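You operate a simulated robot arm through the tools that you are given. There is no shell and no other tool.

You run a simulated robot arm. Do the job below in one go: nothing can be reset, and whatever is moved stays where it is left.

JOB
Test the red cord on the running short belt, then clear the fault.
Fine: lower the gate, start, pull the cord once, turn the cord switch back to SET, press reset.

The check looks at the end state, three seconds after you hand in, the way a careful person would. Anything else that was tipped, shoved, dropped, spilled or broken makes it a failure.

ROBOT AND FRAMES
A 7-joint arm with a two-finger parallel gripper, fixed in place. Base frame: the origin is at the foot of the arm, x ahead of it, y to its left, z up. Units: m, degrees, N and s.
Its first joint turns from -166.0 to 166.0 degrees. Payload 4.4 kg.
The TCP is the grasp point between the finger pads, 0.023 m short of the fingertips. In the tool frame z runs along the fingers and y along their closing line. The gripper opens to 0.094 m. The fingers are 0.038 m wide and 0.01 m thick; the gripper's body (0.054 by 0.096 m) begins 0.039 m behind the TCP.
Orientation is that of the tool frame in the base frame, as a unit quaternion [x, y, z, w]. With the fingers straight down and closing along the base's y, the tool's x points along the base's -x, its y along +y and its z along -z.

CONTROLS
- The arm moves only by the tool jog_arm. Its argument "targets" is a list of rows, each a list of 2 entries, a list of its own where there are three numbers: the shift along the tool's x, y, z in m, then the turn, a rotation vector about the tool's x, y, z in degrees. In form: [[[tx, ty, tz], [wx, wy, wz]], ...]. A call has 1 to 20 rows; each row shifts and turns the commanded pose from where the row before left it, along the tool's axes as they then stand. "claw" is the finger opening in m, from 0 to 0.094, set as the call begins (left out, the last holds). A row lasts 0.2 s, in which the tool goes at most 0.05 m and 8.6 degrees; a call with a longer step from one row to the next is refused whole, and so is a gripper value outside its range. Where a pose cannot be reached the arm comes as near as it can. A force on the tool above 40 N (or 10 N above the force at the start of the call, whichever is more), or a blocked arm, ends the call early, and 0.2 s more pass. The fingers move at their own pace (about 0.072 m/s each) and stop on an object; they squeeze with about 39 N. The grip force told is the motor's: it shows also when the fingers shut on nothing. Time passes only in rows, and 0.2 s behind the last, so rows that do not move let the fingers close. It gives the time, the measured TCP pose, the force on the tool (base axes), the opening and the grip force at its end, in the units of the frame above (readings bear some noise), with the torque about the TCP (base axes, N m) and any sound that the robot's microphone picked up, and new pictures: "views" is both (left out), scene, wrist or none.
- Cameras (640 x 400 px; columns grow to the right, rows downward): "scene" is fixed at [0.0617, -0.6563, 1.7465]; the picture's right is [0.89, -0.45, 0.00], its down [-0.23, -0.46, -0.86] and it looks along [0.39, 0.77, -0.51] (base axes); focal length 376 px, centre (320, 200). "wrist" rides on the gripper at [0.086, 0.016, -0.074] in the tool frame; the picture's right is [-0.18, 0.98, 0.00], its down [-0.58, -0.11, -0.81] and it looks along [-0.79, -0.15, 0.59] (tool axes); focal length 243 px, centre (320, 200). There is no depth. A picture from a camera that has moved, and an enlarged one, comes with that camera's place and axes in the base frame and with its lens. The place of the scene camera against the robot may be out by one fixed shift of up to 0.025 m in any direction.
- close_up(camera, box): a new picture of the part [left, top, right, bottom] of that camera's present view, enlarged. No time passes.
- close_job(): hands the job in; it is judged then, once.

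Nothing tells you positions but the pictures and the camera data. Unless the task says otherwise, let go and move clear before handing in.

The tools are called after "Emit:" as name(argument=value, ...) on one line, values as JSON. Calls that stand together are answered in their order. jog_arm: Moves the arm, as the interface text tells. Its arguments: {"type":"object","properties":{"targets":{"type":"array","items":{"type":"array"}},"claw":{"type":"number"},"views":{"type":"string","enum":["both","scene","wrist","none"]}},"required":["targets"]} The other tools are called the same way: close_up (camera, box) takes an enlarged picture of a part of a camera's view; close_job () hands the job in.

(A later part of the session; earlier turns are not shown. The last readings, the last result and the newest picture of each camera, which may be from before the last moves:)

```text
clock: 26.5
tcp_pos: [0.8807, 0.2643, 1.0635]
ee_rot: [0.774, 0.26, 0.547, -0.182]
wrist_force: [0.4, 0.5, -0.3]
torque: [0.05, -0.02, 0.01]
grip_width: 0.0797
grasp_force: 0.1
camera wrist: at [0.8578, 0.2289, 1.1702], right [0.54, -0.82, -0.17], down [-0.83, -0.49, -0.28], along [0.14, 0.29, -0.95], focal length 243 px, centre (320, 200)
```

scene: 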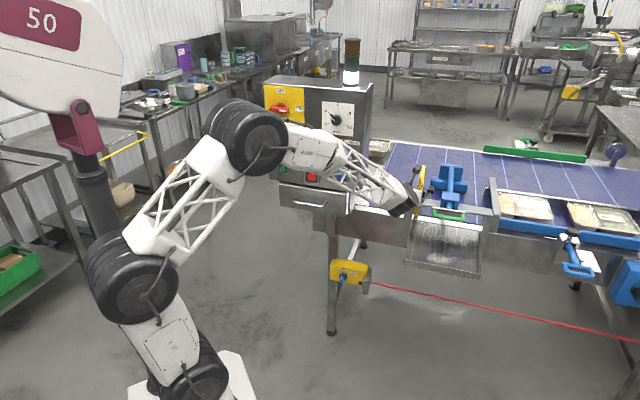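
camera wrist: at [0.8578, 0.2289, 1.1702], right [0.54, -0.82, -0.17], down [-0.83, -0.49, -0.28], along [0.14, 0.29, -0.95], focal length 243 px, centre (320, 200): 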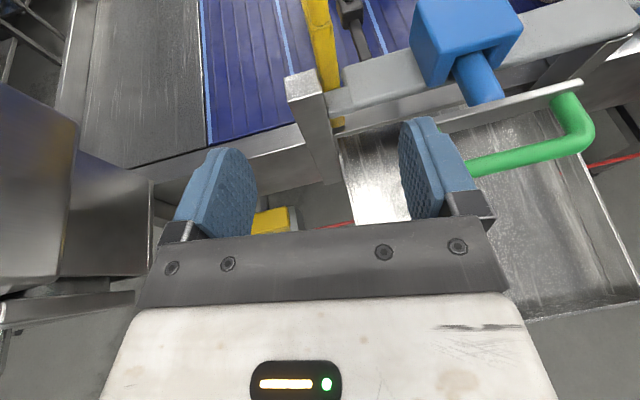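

I'll back away and up for a clear view of the gate and sensor.

Emit:
jog_arm(targets=[[[0.008, 0, -0.041], [0, 0, 0]], [[0.008, 0, -0.041], [0, 0, 0]], [[0.008, 0, -0.041], [0, 0, 0]], [[0.008, 0, -0.041], [0, 0, 0]], [[0.008, 0, -0.041], [0, 0, 0]], [[0.008, 0, -0.041], [0, 0, 0]], [[0.008, 0, -0.041], [0, 0, 0]], [[0, 0, 0], [0, 7, 0]], [[0, 0, 0], [0, 7, 0]], [[0, 0, 0], [0, 7, 0]]])

Emit:
close_up(camera="wrist", box=[320, 0, 480, 130])

Emit:
close_up(camera="scene", box=[390, 145, 480, 225])

```text
clock: 28.7
tcp_pos: [0.68, 0.1122, 1.2134]
ee_rot: [0.661, 0.223, 0.679, -0.228]
wrist_force: [0.5, 0.3, -0.7]
torque: [0.03, 0.0, -0.02]
grip_width: 0.0798
grasp_force: 0.0
camera wrist: at [0.6288, 0.0544, 1.299], right [0.6, -0.78, -0.18], down [-0.7, -0.39, -0.6], along [0.4, 0.49, -0.78], focal length 243 px, centre (320, 200)
```

scene: 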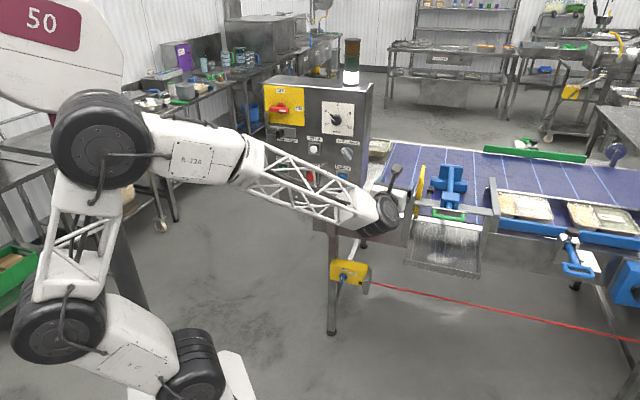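
wrist: 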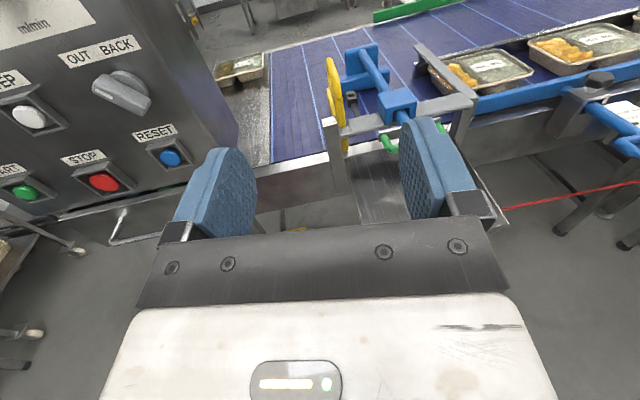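

```text
3.08 times, centred on (400, 65) of wrist
camera zoom: at [0.6288, 0.0544, 1.299], right [0.6, -0.78, -0.18], down [-0.7, -0.39, -0.6], along [0.4, 0.49, -0.78], focal length 746 px, centre (74, 615)
```

zoom: 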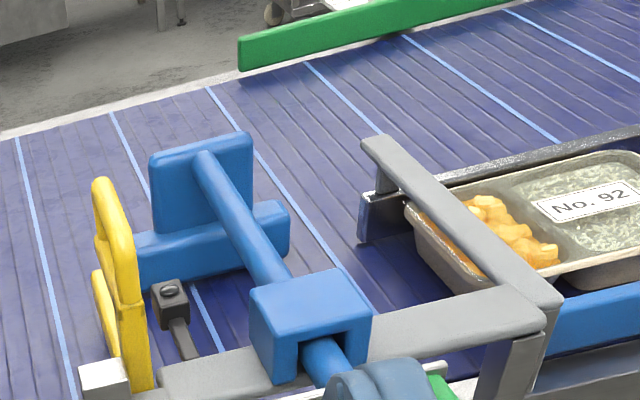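

```text
5.00 times, centred on (435, 185) of scene
camera zoom: at [0.0617, -0.6563, 1.7465], right [0.89, -0.45, 0.0], down [-0.23, -0.46, -0.86], along [0.39, 0.77, -0.51], focal length 1878 px, centre (-255, 275)
```

zoom: 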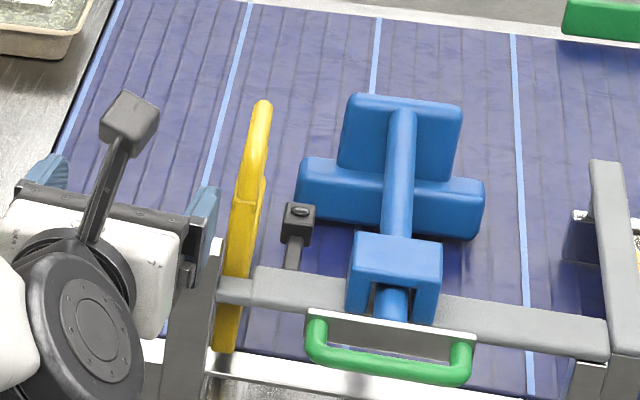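

The gate's upright now runs down below the gray rail, so it has dropped. From wrist views, START is at (0.514, 0.600, 1.096) and RESET at (0.683, 0.430, 1.097), and the panel faces along a 45° heading. I'll inspect the button collars.

Emit:
close_up(camera="wrist", box=[0, 80, 200, 210])

Emit:
close_up(camera="scene", box=[265, 120, 365, 195])

Emit:
close_up(camera="scene", box=[325, 30, 385, 100])

```text
3.08 times, centred on (100, 145) of wrist
camera zoom: at [0.6288, 0.0544, 1.299], right [0.6, -0.78, -0.18], down [-0.7, -0.39, -0.6], along [0.4, 0.49, -0.78], focal length 746 px, centre (997, 369)
```

zoom: 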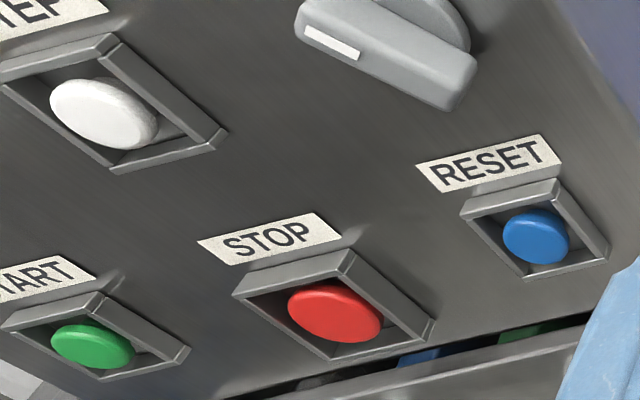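

```text
5.33 times, centred on (315, 158) of scene
camera zoom: at [0.0617, -0.6563, 1.7465], right [0.89, -0.45, 0.0], down [-0.23, -0.46, -0.86], along [0.39, 0.77, -0.51], focal length 2004 px, centre (347, 427)
```

zoom: 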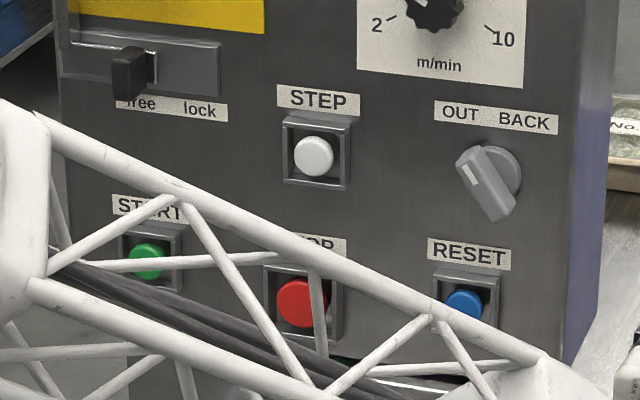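

```text
5.71 times, centred on (355, 65) of scene
camera zoom: at [0.0617, -0.6563, 1.7465], right [0.89, -0.45, 0.0], down [-0.23, -0.46, -0.86], along [0.39, 0.77, -0.51], focal length 2147 px, centre (120, 971)
```

zoom: 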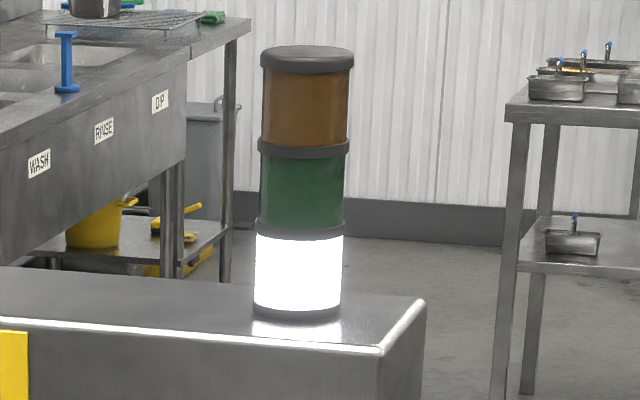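

The buttons sit in square collars. I'll square the tool to the 45° heading with closed fingers, then move in front of START and stop short.

Emit:
jog_arm(targets=[[[0, 0, 0], [7.9, -1.5, 0]], [[-0.0117, -0.0462, 0], [0, 0, 0]], [[-0.0117, -0.0462, 0], [0, 0, 0]], [[-0.0117, -0.0462, 0], [0, 0, 0]], [[-0.0117, -0.0462, 0], [0, 0, 0]], [[-0.0117, -0.0462, 0], [0, 0, 0]], [[-0.0117, -0.0462, 0], [0, 0, 0]], [[-0.0117, -0.0462, 0], [0, 0, 0]], [[-0.0117, -0.0462, 0], [0, 0, 0]], [[-0.0117, -0.0462, 0], [0, 0, 0]], [[-0.0117, -0.0462, 0], [0, 0, 0]], [[0, 0, 0.04], [0, 0, 0]], [[0, 0, 0.04], [0, 0, 0]]], claw=0)

```text
clock: 31.5
tcp_pos: [0.4916, 0.4114, 1.125]
ee_rot: [0.653, 0.275, 0.651, -0.272]
wrist_force: [0.5, -0.2, 0.5]
torque: [0.0, 0.04, 0.03]
grip_width: 0.0002
grasp_force: 39.7
out of reach, approached as far as the arm can: row 9, 10, 11, 12, 13
camera wrist: at [0.4514, 0.3488, 1.2129], right [0.7, -0.69, -0.18], down [-0.64, -0.5, -0.58], along [0.31, 0.52, -0.8], focal length 243 px, centre (320, 200)
```

scene: 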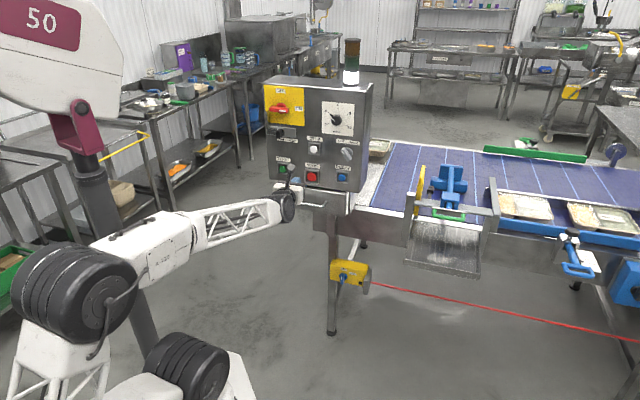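
wrist: 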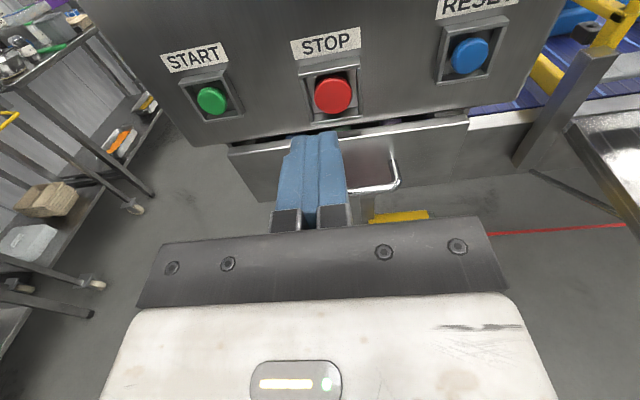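

Emit:
jog_arm(targets=[[[0, 0, 0.02], [0, 0, 0]]], views="none")

```text
clock: 31.9
tcp_pos: [0.5092, 0.4242, 1.1255]
ee_rot: [0.653, 0.276, 0.651, -0.273]
wrist_force: [0.6, 0.2, -0.2]
torque: [-0.03, 0.01, 0.01]
grip_width: 0.0
grasp_force: 38.5
out of reach, approached as far as the arm can: row 1
```

The arm stalled at e≈+0.06, which looks like a wrist singularity with the forearm in line with the tool. I'll bring the command back to the real pose, pitch the tool down 20°, then go sideways.

Emit:
jog_arm(targets=[[[0.01, 0.04, 0], [0, 0, 0]], [[0.01, 0.04, 0], [0, 0, 0]], [[0.01, 0.04, -0.02], [0, 0, 0]], [[0, 0, 0], [0, -7, 0]], [[0, 0, 0], [0, -7, 0]], [[0, 0, 0], [0, -7, 0]]], views="scene")

```text
clock: 33.3
tcp_pos: [0.5791, 0.3258, 1.1558]
ee_rot: [0.762, 0.316, 0.522, -0.215]
wrist_force: [0.5, -0.1, 0.6]
torque: [0.0, 0.01, 0.02]
grip_width: 0.0
grasp_force: 39.4
```

scene: 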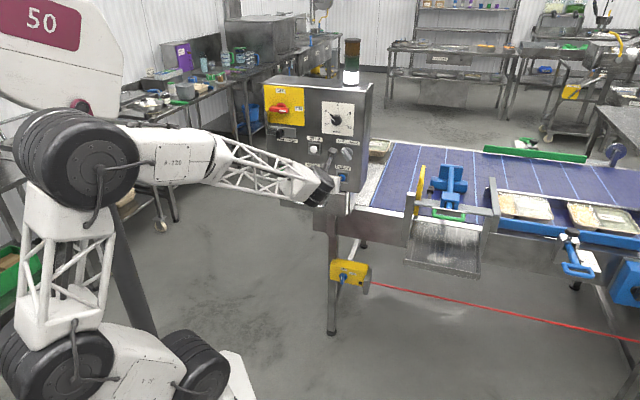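

Emit:
jog_arm(targets=[[[-0.0045, -0.04, 0.0124], [0, 0, 0]], [[-0.0045, -0.04, 0.0124], [0, 0, 0]], [[-0.0045, -0.04, 0.0124], [0, 0, 0]], [[-0.0045, -0.04, 0.0124], [0, 0, 0]], [[-0.0045, -0.04, 0.0124], [0, 0, 0]], [[-0.0045, -0.04, 0.0124], [0, 0, 0]]])

```text
clock: 34.7
tcp_pos: [0.4517, 0.5382, 1.1047]
ee_rot: [0.761, 0.317, 0.523, -0.215]
wrist_force: [-1.1, 0.2, -0.6]
torque: [0.0, -0.01, 0.0]
grip_width: 0.0
grasp_force: 38.8
camera wrist: at [0.4358, 0.5005, 1.2111], right [0.65, -0.74, -0.17], down [-0.76, -0.6, -0.25], along [0.09, 0.29, -0.95], focal length 243 px, centre (320, 200)
```

scene: 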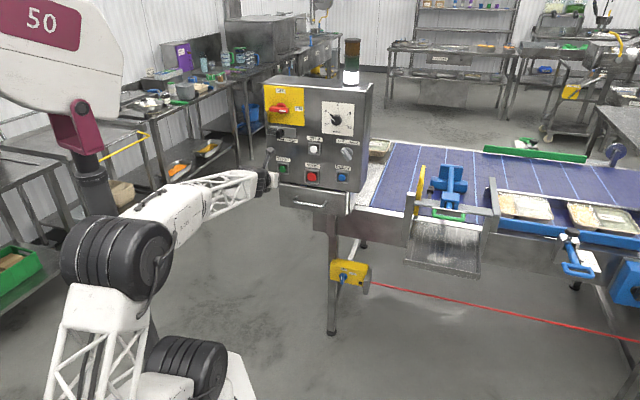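
wrist: 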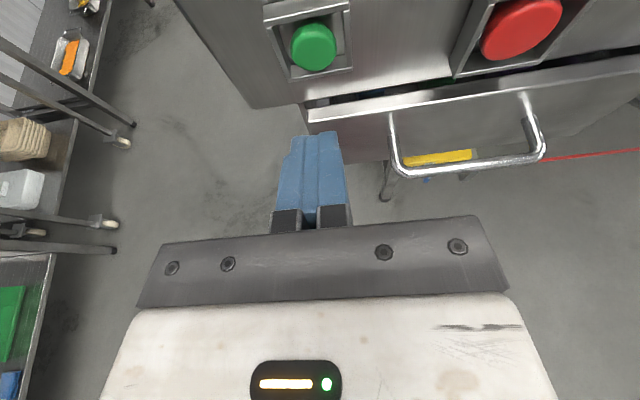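

START is aligned: e is off by under 2 mm and the height matches. I'll approach along the panel normal, then press gently.

Emit:
jog_arm(targets=[[[0.009, 0.0005, 0.0233], [0, 0, 0]], [[0.009, 0.0005, 0.0233], [0, 0, 0]]])

Emit:
close_up(camera="wrist", box=[240, 20, 400, 200])

```text
clock: 35.3
tcp_pos: [0.4885, 0.5696, 1.1026]
ee_rot: [0.761, 0.316, 0.523, -0.215]
wrist_force: [0.8, 0.7, 0.8]
torque: [-0.02, -0.02, 0.03]
grip_width: 0.0
grasp_force: 39.4
camera wrist: at [0.4721, 0.5332, 1.2121], right [0.65, -0.74, -0.17], down [-0.76, -0.6, -0.25], along [0.08, 0.29, -0.95], focal length 243 px, centre (320, 200)
```

scene: 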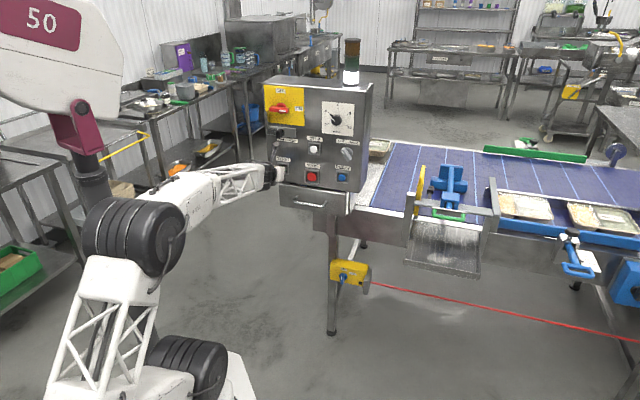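
wrist: 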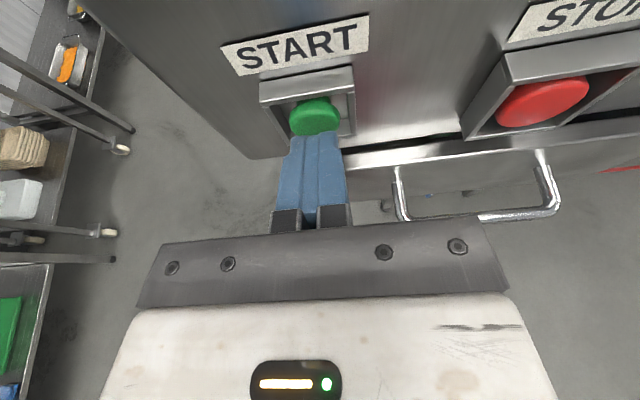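

```text
2.22 times, centred on (320, 110) of wrist
camera zoom: at [0.4721, 0.5332, 1.2121], right [0.65, -0.74, -0.17], down [-0.76, -0.6, -0.25], along [0.08, 0.29, -0.95], focal length 539 px, centre (320, 400)
```

zoom: 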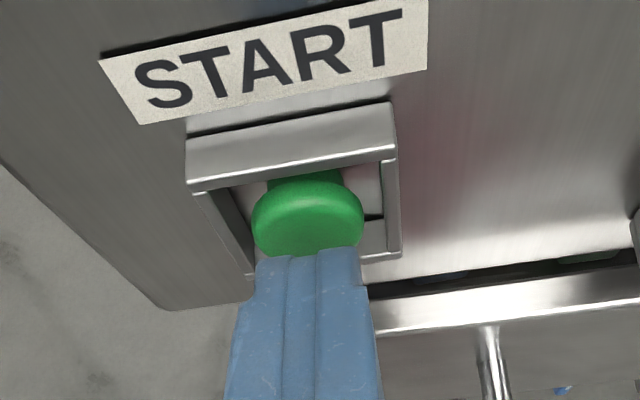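

The button stands proud of its collar and the fingers are centered on it. I'm pressing forward in small steps.

Emit:
jog_arm(targets=[[[0.0022, 0, 0.0056], [0, 0, 0]], [[0.0022, 0, 0.0056], [0, 0, 0]], [[0.0022, 0, 0.0056], [0, 0, 0]]], views="both")

```text
clock: 36.1
tcp_pos: [0.4988, 0.5819, 1.102]
ee_rot: [0.761, 0.317, 0.522, -0.216]
wrist_force: [-19.9, -21.5, 2.6]
torque: [0.18, -0.14, -0.01]
grip_width: 0.0
grasp_force: 38.8
heard: click
stopped in row 3: the force on the tool passed its limit at 69 N (the readings are from after the stop); the commanded pose is now the measured one
camera wrist: at [0.483, 0.5449, 1.2106], right [0.65, -0.74, -0.17], down [-0.76, -0.6, -0.25], along [0.08, 0.29, -0.95], focal length 243 px, centre (320, 200)
```

scene: 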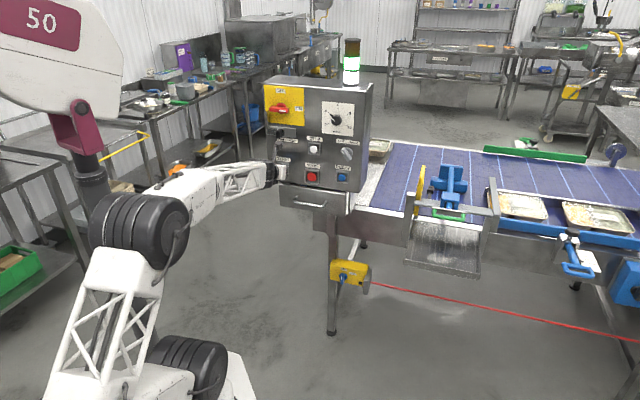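
wrist: 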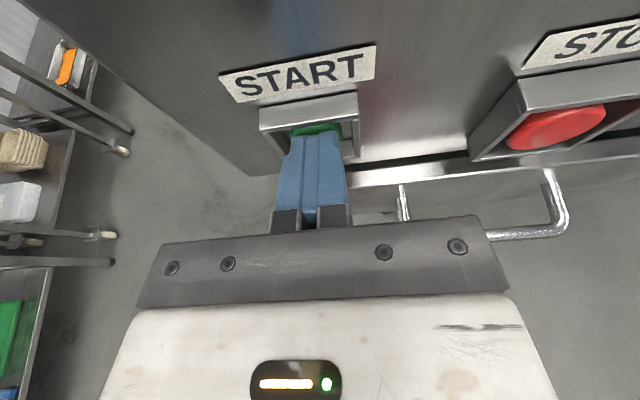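

START clicked, the green lamp is on and the belt is running. The cord runs along the machine at about n=0.895, z≈0.51, so I'll retreat, pitch the tool 45° down and drop in front of the cord between the switch box and the chute.

Emit:
jog_arm(targets=[[[-0.0147, 0, -0.0383], [0, 0, 0]], [[-0.0147, 0, -0.0383], [0, -8, 0]], [[-0.0199, 0, -0.0359], [0, -8, 0]], [[-0.0247, 0, -0.0327], [0, -8, 0]], [[-0.02135, 0.0362, 0.02135], [0, 0, 0]], [[-0.02135, 0.0362, 0.02135], [0, 0, 0]], [[-0.02135, 0.0362, 0.02135], [0, 0, 0]], [[-0.02135, 0.0362, 0.02135], [0, 0, 0]], [[-0.02135, 0.0362, 0.02135], [0, 0, 0]], [[-0.02135, 0.0362, 0.02135], [0, 0, 0]], [[-0.02135, 0.0362, 0.02135], [0, 0, 0]], [[-0.02135, 0.0362, 0.02135], [0, 0, 0]], [[-0.02135, 0.0362, 0.02135], [0, 0, 0]], [[-0.02135, 0.0362, 0.02135], [0, 0, 0]], [[-0.02135, 0.0362, 0.02135], [0, 0, 0]], [[-0.02135, 0.0362, 0.02135], [0, 0, 0]]])

```text
clock: 39.5
tcp_pos: [0.6906, 0.157, 0.7394]
ee_rot: [0.854, 0.354, 0.353, -0.143]
wrist_force: [0.4, -0.1, -0.1]
torque: [0.0, 0.0, 0.02]
grip_width: 0.0
grasp_force: 38.3
camera wrist: at [0.7058, 0.1541, 0.854], right [0.6, -0.79, -0.13], down [-0.77, -0.62, 0.16], along [-0.21, 0.0, -0.98], focal length 243 px, centre (320, 200)
```

scene: 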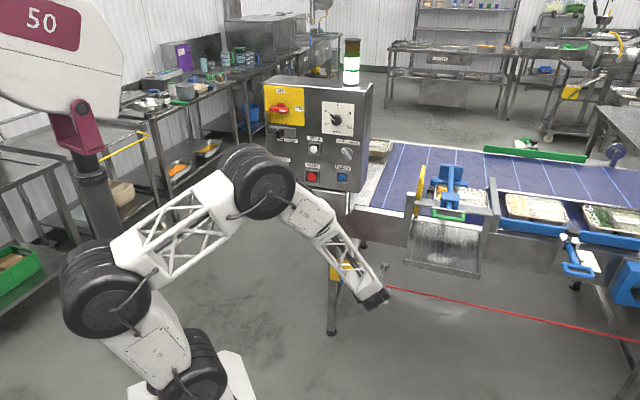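
wrist: 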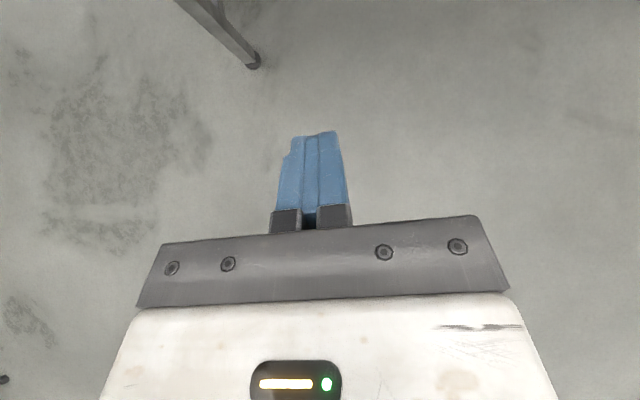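

Trays are moving toward the station and green is still lit. I'll go over the cord and put the fingertips behind it at e≈0.37.

Emit:
jog_arm(targets=[[[0.0203, -0.0015, 0.0389], [0, 0, 0]], [[0.0203, -0.0015, 0.0389], [0, 0, 0]], [[0.0203, -0.0015, 0.0389], [0, 0, 0]], [[0.0203, -0.0015, 0.0389], [0, 0, 0]], [[0.0203, -0.0015, 0.0389], [0, 0, 0]], [[0.0203, -0.0015, 0.0389], [0, 0, 0]]])

```text
clock: 40.9
tcp_pos: [0.8634, 0.3438, 0.6606]
ee_rot: [0.854, 0.355, 0.352, -0.145]
wrist_force: [0.8, 0.5, 0.1]
torque: [-0.05, 0.03, 0.03]
grip_width: 0.0004
grasp_force: 39.1
camera wrist: at [0.8806, 0.339, 0.7748], right [0.6, -0.79, -0.13], down [-0.77, -0.62, 0.16], along [-0.21, 0.0, -0.98], focal length 243 px, centre (320, 200)
```

scene: 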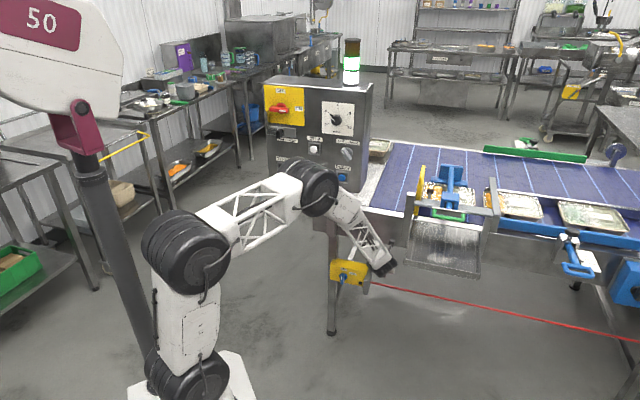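
wrist: 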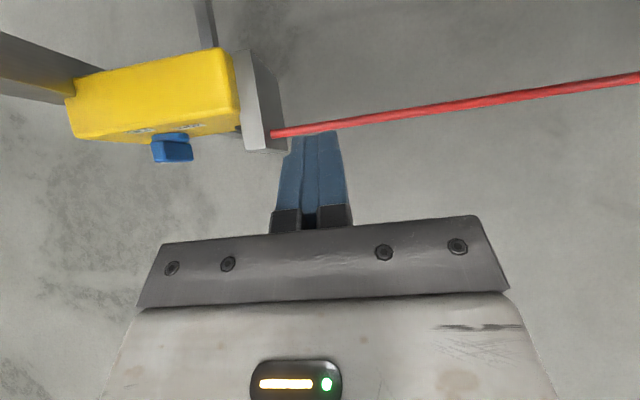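

The cord is visible just ahead, with the green lamp still on. I'll slide the fingers over and past it, then sweep down and outward to pull it.

Emit:
jog_arm(targets=[[[0, 0.003, 0.046], [0, 0, 0]], [[0, 0.003, 0.046], [0, 0, 0]], [[0, 0.003, 0.046], [0, 0, 0]]])

```text
clock: 41.7
tcp_pos: [0.9267, 0.3916, 0.5728]
ee_rot: [0.852, 0.356, 0.353, -0.147]
wrist_force: [-110.3, -75.8, 63.7]
torque: [11.07, -16.8, -0.93]
grip_width: 0.0
grasp_force: 39.2
stopped in row 3: the force on the tool passed its limit at 384 N (the readings are from after the stop); the commanded pose is now the measured one
camera wrist: at [0.9437, 0.3889, 0.6877], right [0.61, -0.78, -0.13], down [-0.77, -0.62, 0.16], along [-0.21, 0.0, -0.98], focal length 243 px, centre (320, 200)
```

scene: 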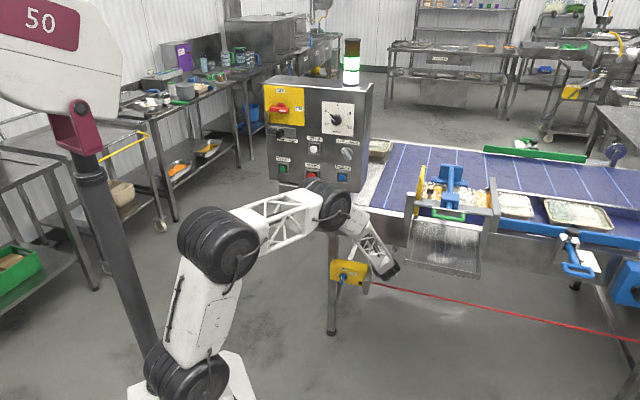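
wrist: 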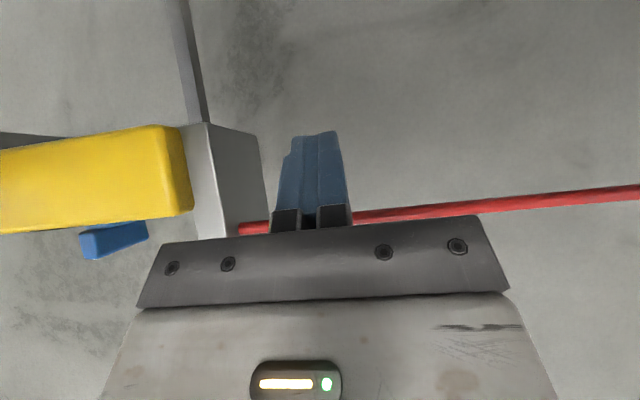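

The camera housing bumped the underside of the belt frame (that's the direction of the force and torque). Moving straight down will relieve it, and it also carries the fingers behind the cord.

Emit:
jog_arm(targets=[[[-0.0141, 0, 0.0141], [0, 0, 0]], [[-0.0141, 0, 0.0141], [0, 0, 0]], [[-0.0141, 0, 0.0141], [0, 0, 0]]])

```text
clock: 42.0
tcp_pos: [0.9266, 0.3931, 0.5721]
ee_rot: [0.852, 0.356, 0.355, -0.148]
wrist_force: [-72.6, -47.3, 42.3]
torque: [6.85, -11.22, -0.51]
grip_width: 0.0
grasp_force: 39.0
stopped in row 1: the force on the tool passed its limit at 206 N (the readings are from after the stop); the commanded pose is now the measured one
camera wrist: at [0.9439, 0.3887, 0.6872], right [0.61, -0.78, -0.13], down [-0.77, -0.62, 0.16], along [-0.2, 0.0, -0.98], focal length 243 px, centre (320, 200)
```

scene: 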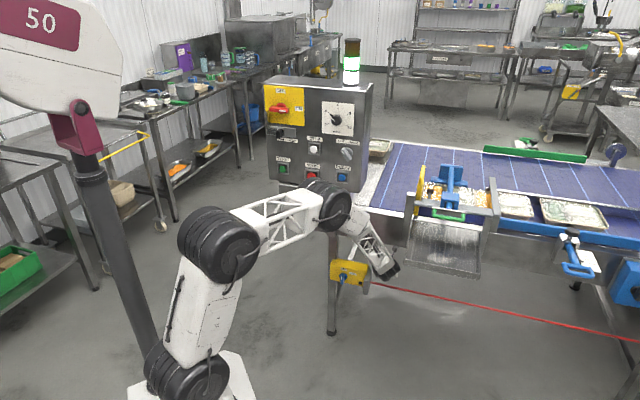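
wrist: 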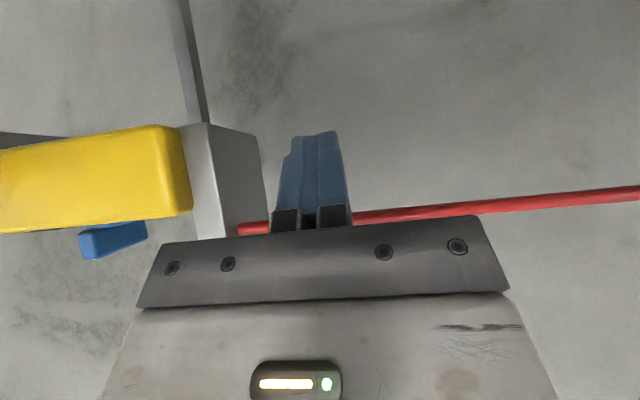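

The force is horizontal plus friction, so the camera housing is pressed against the frame's front face. I'll back straight out 2 cm first, then go down.

Emit:
jog_arm(targets=[[[-0.0085, 0, -0.0085], [0, 0, 0]], [[-0.0085, 0, -0.0085], [0, 0, 0]]], views="none")

```text
clock: 42.6
tcp_pos: [0.9105, 0.3774, 0.5695]
ee_rot: [0.852, 0.356, 0.353, -0.147]
wrist_force: [0.0, 0.3, 0.2]
torque: [0.01, -0.01, -0.02]
grip_width: 0.0
grasp_force: 39.0
```

Free again. Now I'll go down 3 cm, then sweep down and outward along the tool's -x axis, which pulls the cord.

Emit:
jog_arm(targets=[[[-0.0106, 0, 0.0106], [0, 0, 0]], [[-0.0106, 0, 0.0106], [0, 0, 0]], [[-0.01, 0, 0], [0, 0, 0]], [[-0.01, 0, 0], [0, 0, 0]]])

```text
clock: 43.5
tcp_pos: [0.9092, 0.3728, 0.5389]
ee_rot: [0.85, 0.358, 0.358, -0.149]
wrist_force: [1.6, 3.3, 2.3]
torque: [0.1, -0.01, 0.02]
grip_width: 0.0
grasp_force: 39.2
stopped in row 4: the force on the tool passed its limit at 58 N (the readings are from after the stop); the commanded pose is now the measured one
camera wrist: at [0.9251, 0.3691, 0.6533], right [0.61, -0.78, -0.13], down [-0.77, -0.62, 0.15], along [-0.2, 0.01, -0.98], focal length 243 px, centre (320, 200)
```

scene: 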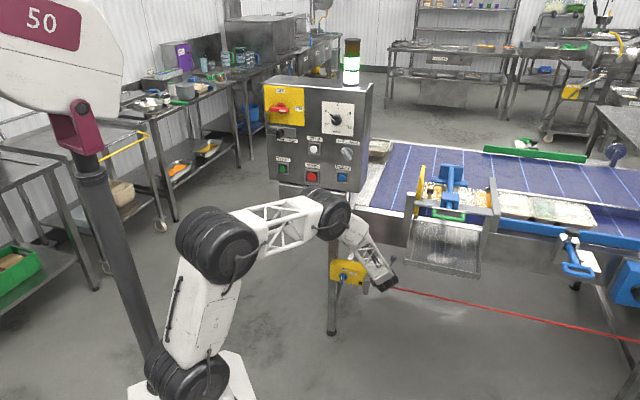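
wrist: 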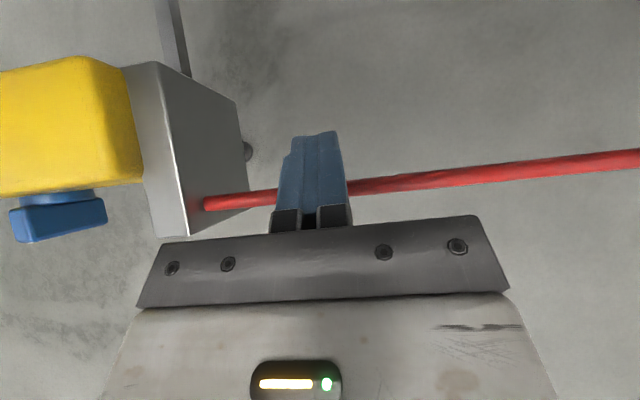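

The cord is very stiff right next to the switch, so I need to pull it farther along its span. I'll back out, level the tool and roll it 90° so the fingers can close on the cord from above and below.

Emit:
jog_arm(targets=[[[0, 0, -0.04], [0, 0, 0]], [[0, 0, -0.04], [0, 0, 0]], [[-0.0347, 0, -0.0184], [0, 0, 0]], [[-0.0347, 0, -0.0184], [0, 0, 0]], [[-0.0347, 0, -0.0184], [0, 0, 0]], [[-0.0347, 0, -0.0184], [0, 0, 0]], [[0, 0, 0], [2.93, 2.93, 7.08]], [[0, 0, 0], [2.93, 2.93, 7.08]], [[0, 0, 0], [2.93, 2.93, 7.08]], [[0, 0, 0], [2.93, 2.93, 7.08]], [[0, 0, 0], [2.93, 2.93, 7.08]], [[0, 0, 0], [2.93, 2.93, 7.08]], [[0, 0, 0], [2.93, 2.93, 7.08]], [[0, 0, 0], [2.93, 2.93, 7.08]], [[0, 0, 0], [2.93, 2.93, 7.08]], [[0, 0, 0], [2.93, 2.93, 7.08]], [[0, 0, 0], [2.93, 2.93, 7.08]], [[0, 0, 0], [2.93, 2.93, 7.08]]], claw=0.06)

```text
clock: 47.3
tcp_pos: [0.7629, 0.2262, 0.5468]
ee_rot: [-0.651, 0.266, -0.269, 0.658]
wrist_force: [0.8, 0.5, -0.1]
torque: [0.0, 0.0, 0.02]
grip_width: 0.0601
grasp_force: 0.1
camera wrist: at [0.7728, 0.1139, 0.531], right [-0.13, 0.13, -0.98], down [-0.98, -0.17, 0.1], along [-0.15, 0.98, 0.15], focal length 243 px, centre (320, 200)
```

scene: 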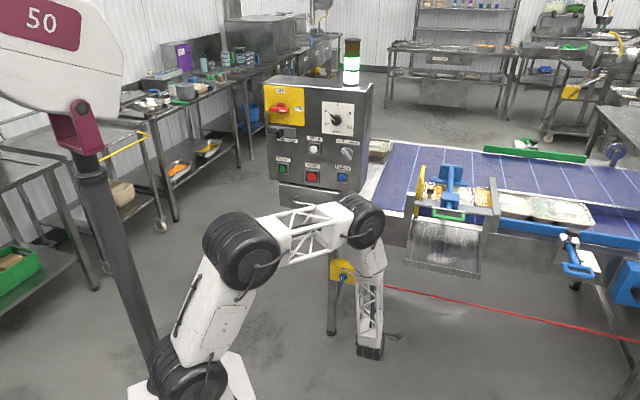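
wrist: 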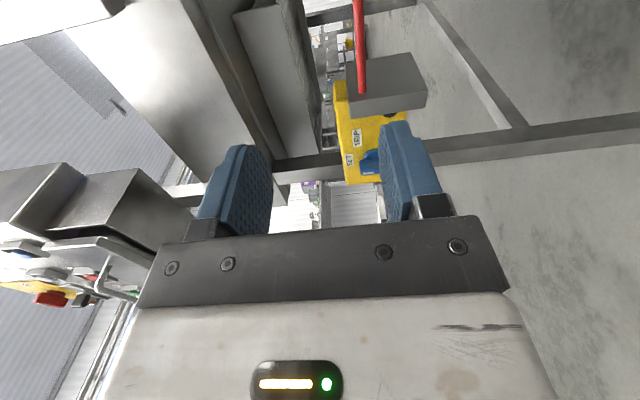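

Now the camera looks along the machine toward the switch, showing SET, TRIP and the blue knob. The cord is at z=0.512, n=0.90. I'll slide to e≈0.55 and approach the cord.

Emit:
jog_arm(targets=[[[0.0425, 0.0088, 0], [0, 0, 0]], [[0.0425, 0.0088, 0], [0, 0, 0]], [[0.0425, 0.0088, 0], [0, 0, 0]], [[0.0425, 0.0088, 0], [0, 0, 0]], [[0, 0, 0.04], [0, 0, 0]], [[0, 0, 0.04], [0, 0, 0]], [[0, 0, 0.04], [0, 0, 0]], [[0, 0, 0.04], [0, 0, 0]]])

```text
clock: 49.1
tcp_pos: [0.9992, 0.2201, 0.5119]
ee_rot: [-0.652, 0.267, -0.27, 0.656]
wrist_force: [-0.2, 0.5, -0.4]
torque: [0.0, -0.01, -0.02]
grip_width: 0.0599
grasp_force: 0.1
camera wrist: at [1.0081, 0.1087, 0.4963], right [-0.13, 0.13, -0.98], down [-0.98, -0.17, 0.1], along [-0.15, 0.98, 0.15], focal length 243 px, centre (320, 200)
```

scene: 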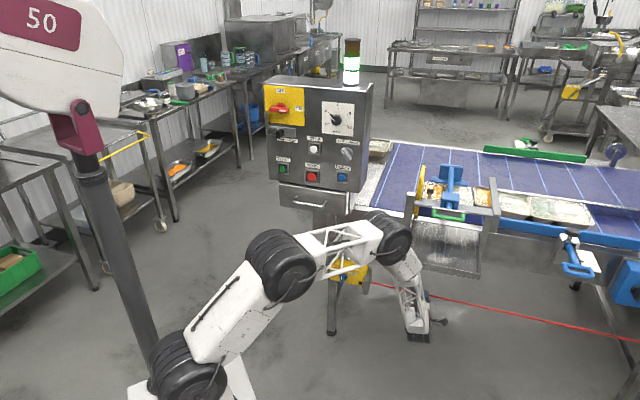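
wrist: 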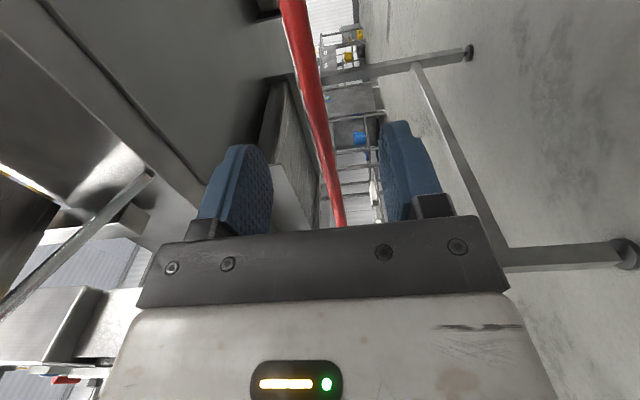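

The cord runs right between the fingers. I'll go forward 3.8 cm and close on it.

Emit:
jog_arm(targets=[[[0, 0, 0.02], [0, 0, 0]], [[0, 0, 0.02], [0, 0, 0]]], views="wrist")

Emit:
jog_arm(targets=[[[0, 0, 0], [0, 0, 0]], [[0, 0, 0], [0, 0, 0]], [[0, 0, 0], [0, 0, 0]]], claw=0, views="wrist")

```text
clock: 49.7
tcp_pos: [1.0267, 0.2499, 0.5133]
ee_rot: [-0.652, 0.265, -0.269, 0.657]
wrist_force: [-0.8, 0.3, -0.8]
torque: [-0.02, 0.0, 0.0]
grip_width: 0.0601
grasp_force: 0.0
camera wrist: at [1.0361, 0.1376, 0.4963], right [-0.12, 0.13, -0.98], down [-0.98, -0.17, 0.1], along [-0.15, 0.98, 0.15], focal length 243 px, centre (320, 200)
```

wrist: 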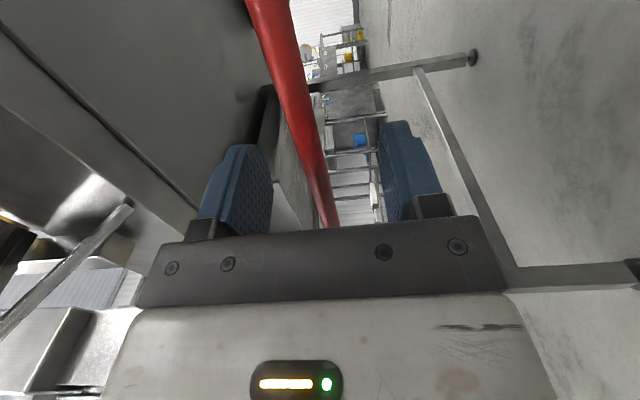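

```text
clock: 50.5
tcp_pos: [1.0267, 0.25, 0.5124]
ee_rot: [-0.653, 0.266, -0.269, 0.657]
wrist_force: [12.4, 6.8, -10.9]
torque: [0.28, 0.24, -0.12]
grip_width: 0.0098
grasp_force: 45.7
camera wrist: at [1.036, 0.1377, 0.496], right [-0.12, 0.13, -0.98], down [-0.98, -0.17, 0.1], along [-0.15, 0.98, 0.15], focal length 243 px, centre (320, 200)
```

wrist: 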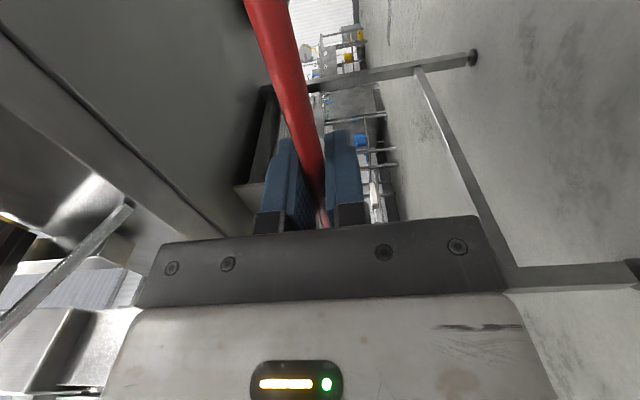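

I've gripped the cord at 9.8 mm. Now I'll pull it outward in steps.

Emit:
jog_arm(targets=[[[0, 0, -0.01], [0, 0, 0]], [[0, 0, -0.01], [0, 0, 0]], [[0, 0, -0.01], [0, 0, 0]]], views="both")

```text
clock: 50.8
tcp_pos: [1.0263, 0.249, 0.5122]
ee_rot: [-0.653, 0.265, -0.27, 0.656]
wrist_force: [25.7, 3.8, -20.4]
torque: [0.43, 0.31, 0.25]
grip_width: 0.0095
grasp_force: 45.1
stopped in row 1: the force on the tool passed its limit at 87 N (the readings are from after the stop); the commanded pose is now the measured one
camera wrist: at [1.036, 0.1377, 0.4963], right [-0.12, 0.13, -0.98], down [-0.98, -0.17, 0.1], along [-0.15, 0.98, 0.15], focal length 243 px, centre (320, 200)
```

scene: 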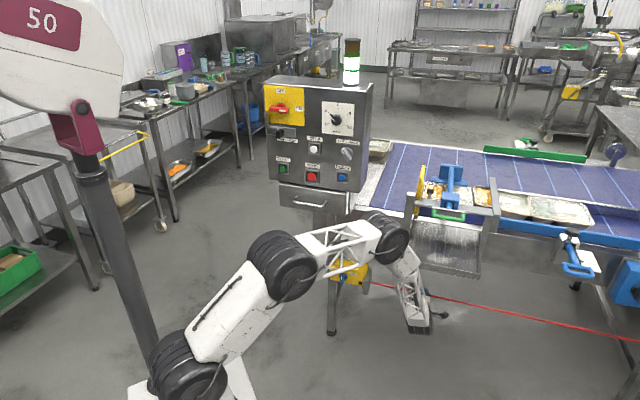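
wrist: 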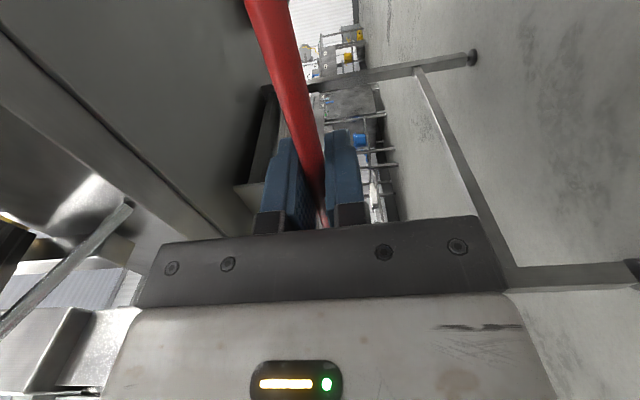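

It's rigid sideways, so the cord must slide along its own length. I'll pull away from the switch instead (tool +x).

Emit:
jog_arm(targets=[[[0.004, 0, 0.001], [0, 0, 0]], [[0.006, 0, 0], [0, 0, 0]], [[0.006, 0, 0], [0, 0, 0]]], views="both")

```text
clock: 51.2
tcp_pos: [1.0256, 0.2497, 0.5086]
ee_rot: [-0.654, 0.265, -0.267, 0.657]
wrist_force: [-5.1, 2.0, 3.2]
torque: [0.16, 0.14, -0.18]
grip_width: 0.0094
grasp_force: 45.0
stopped in row 2: the force on the tool passed its limit at 51 N (the readings are from after the stop); the commanded pose is now the measured one
camera wrist: at [1.0366, 0.1377, 0.4939], right [-0.13, 0.13, -0.98], down [-0.98, -0.17, 0.1], along [-0.16, 0.98, 0.15], focal length 243 px, centre (320, 200)
```

scene: 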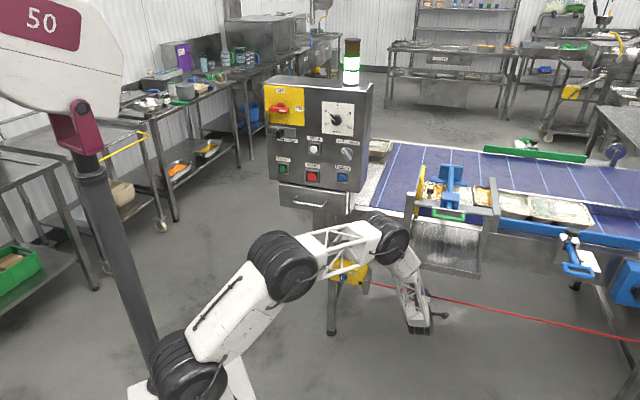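
wrist: 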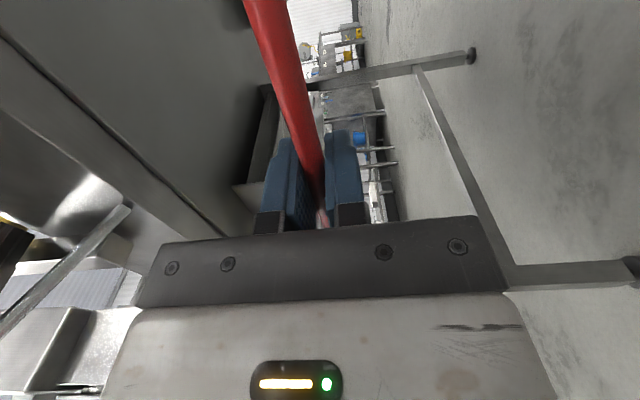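

The cord dropped about 4 mm along with the tool, so it may yield vertically. I'll try pulling down.

Emit:
jog_arm(targets=[[[0, 0.005, 0], [0, 0, 0]], [[0, 0.005, 0], [0, 0, 0]], [[0, 0.005, 0], [0, 0, 0]], [[0, 0.005, 0], [0, 0, 0]]], views="both")

```text
clock: 52.2
tcp_pos: [1.0266, 0.251, 0.4903]
ee_rot: [-0.654, 0.265, -0.267, 0.656]
wrist_force: [-22.0, 0.3, 7.7]
torque: [0.11, 0.14, -0.07]
grip_width: 0.0097
grasp_force: 45.2
camera wrist: at [1.0366, 0.1377, 0.4744], right [-0.13, 0.13, -0.98], down [-0.98, -0.17, 0.1], along [-0.16, 0.98, 0.15], focal length 243 px, centre (320, 200)
```

scene: 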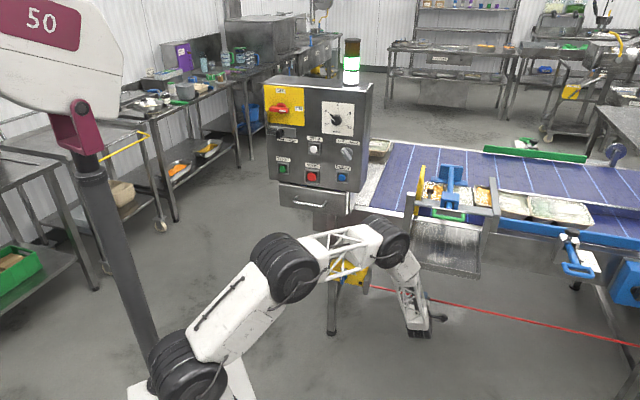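
wrist: 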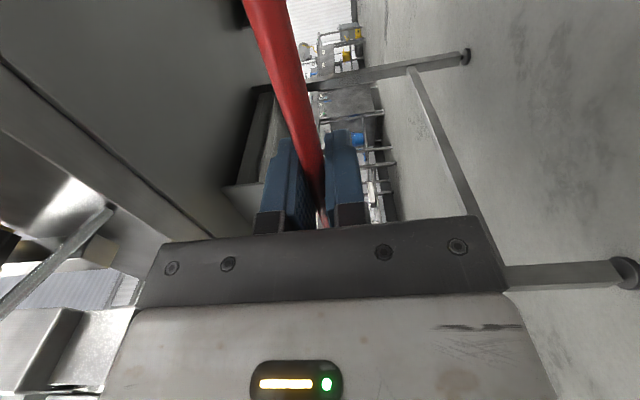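

The cord yields downward with little force, so that's its direction. I'll keep pulling down until it trips.

Emit:
jog_arm(targets=[[[-0.001, 0.006, -0.001], [0, 0, 0]], [[0, 0.006, 0], [0, 0, 0]], [[0, 0.006, 0], [0, 0, 0]], [[0, 0.006, 0], [0, 0, 0]]], views="both")

```text
clock: 53.2
tcp_pos: [1.0266, 0.2493, 0.4714]
ee_rot: [-0.652, 0.263, -0.269, 0.659]
wrist_force: [-28.1, -9.9, 24.6]
torque: [0.36, 0.39, 0.17]
grip_width: 0.0096
grasp_force: 45.6
stopped in row 4: the force on the tool passed its limit at 66 N (the readings are from after the stop); the commanded pose is now the measured one
camera wrist: at [1.0368, 0.1378, 0.4555], right [-0.12, 0.13, -0.98], down [-0.98, -0.17, 0.1], along [-0.16, 0.98, 0.15], focal length 243 px, centre (320, 200)
```

scene: 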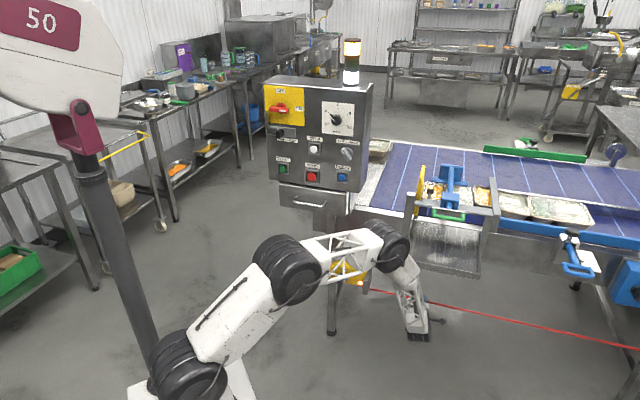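
wrist: 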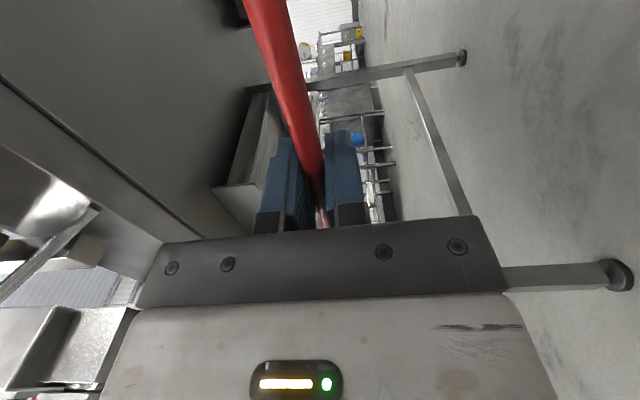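

The amber lamp is on, green is off and the belt has stopped, so the cord has tripped. I'll guide it back up to rest before letting go.

Emit:
jog_arm(targets=[[[0, -0.008, 0], [0, 0, 0]], [[0, -0.008, 0], [0, 0, 0]], [[0, -0.008, 0], [0, 0, 0]], [[0, -0.008, 0], [0, 0, 0]]], views="none")

```text
clock: 54.2
tcp_pos: [1.0263, 0.2497, 0.5034]
ee_rot: [-0.653, 0.264, -0.267, 0.658]
wrist_force: [-20.3, 0.1, 5.2]
torque: [0.29, 0.32, -0.54]
grip_width: 0.0097
grasp_force: 44.7
```

Emit:
jog_arm(targets=[[[0, -0.004, 0], [0, 0, 0]], [[0, -0.004, 0], [0, 0, 0]]], views="none")

Emit:
jog_arm(targets=[[[0, 0, 0], [0, 0, 0]], [[0, 0, 0], [0, 0, 0]], [[0, 0, 0], [0, 0, 0]]], claw=0.06, views="both")

```text
clock: 54.8
tcp_pos: [1.0278, 0.2497, 0.5108]
ee_rot: [-0.652, 0.265, -0.268, 0.658]
wrist_force: [-14.3, 1.4, 2.9]
torque: [0.26, 0.31, 0.28]
grip_width: 0.0094
grasp_force: 44.9
```

```text
clock: 55.6
tcp_pos: [1.0276, 0.25, 0.511]
ee_rot: [-0.653, 0.263, -0.268, 0.658]
wrist_force: [-0.7, 0.5, 0.4]
torque: [0.01, -0.01, -0.01]
grip_width: 0.0602
grasp_force: 0.0
camera wrist: at [1.037, 0.1377, 0.4944], right [-0.12, 0.13, -0.98], down [-0.98, -0.17, 0.1], along [-0.16, 0.98, 0.15], focal length 243 px, centre (320, 200)
```

scene: 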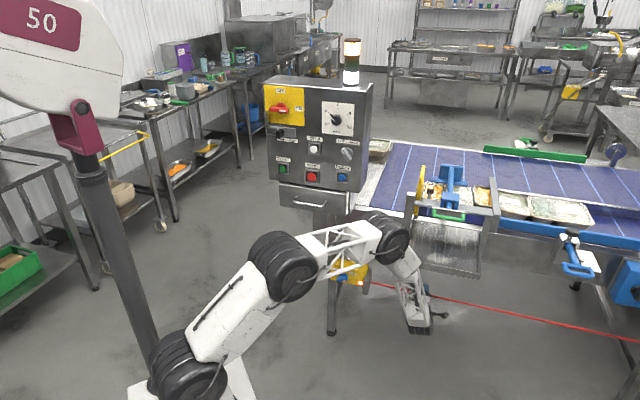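
wrist: 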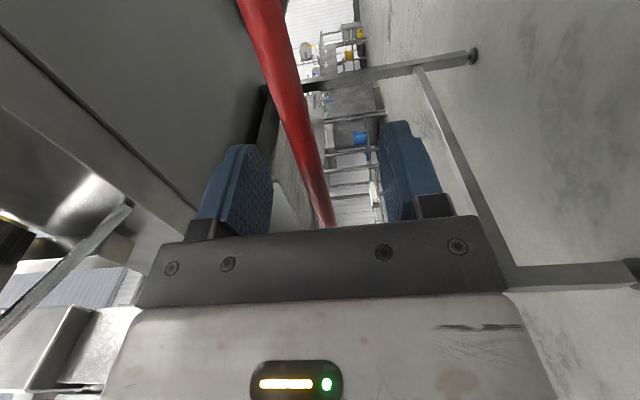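

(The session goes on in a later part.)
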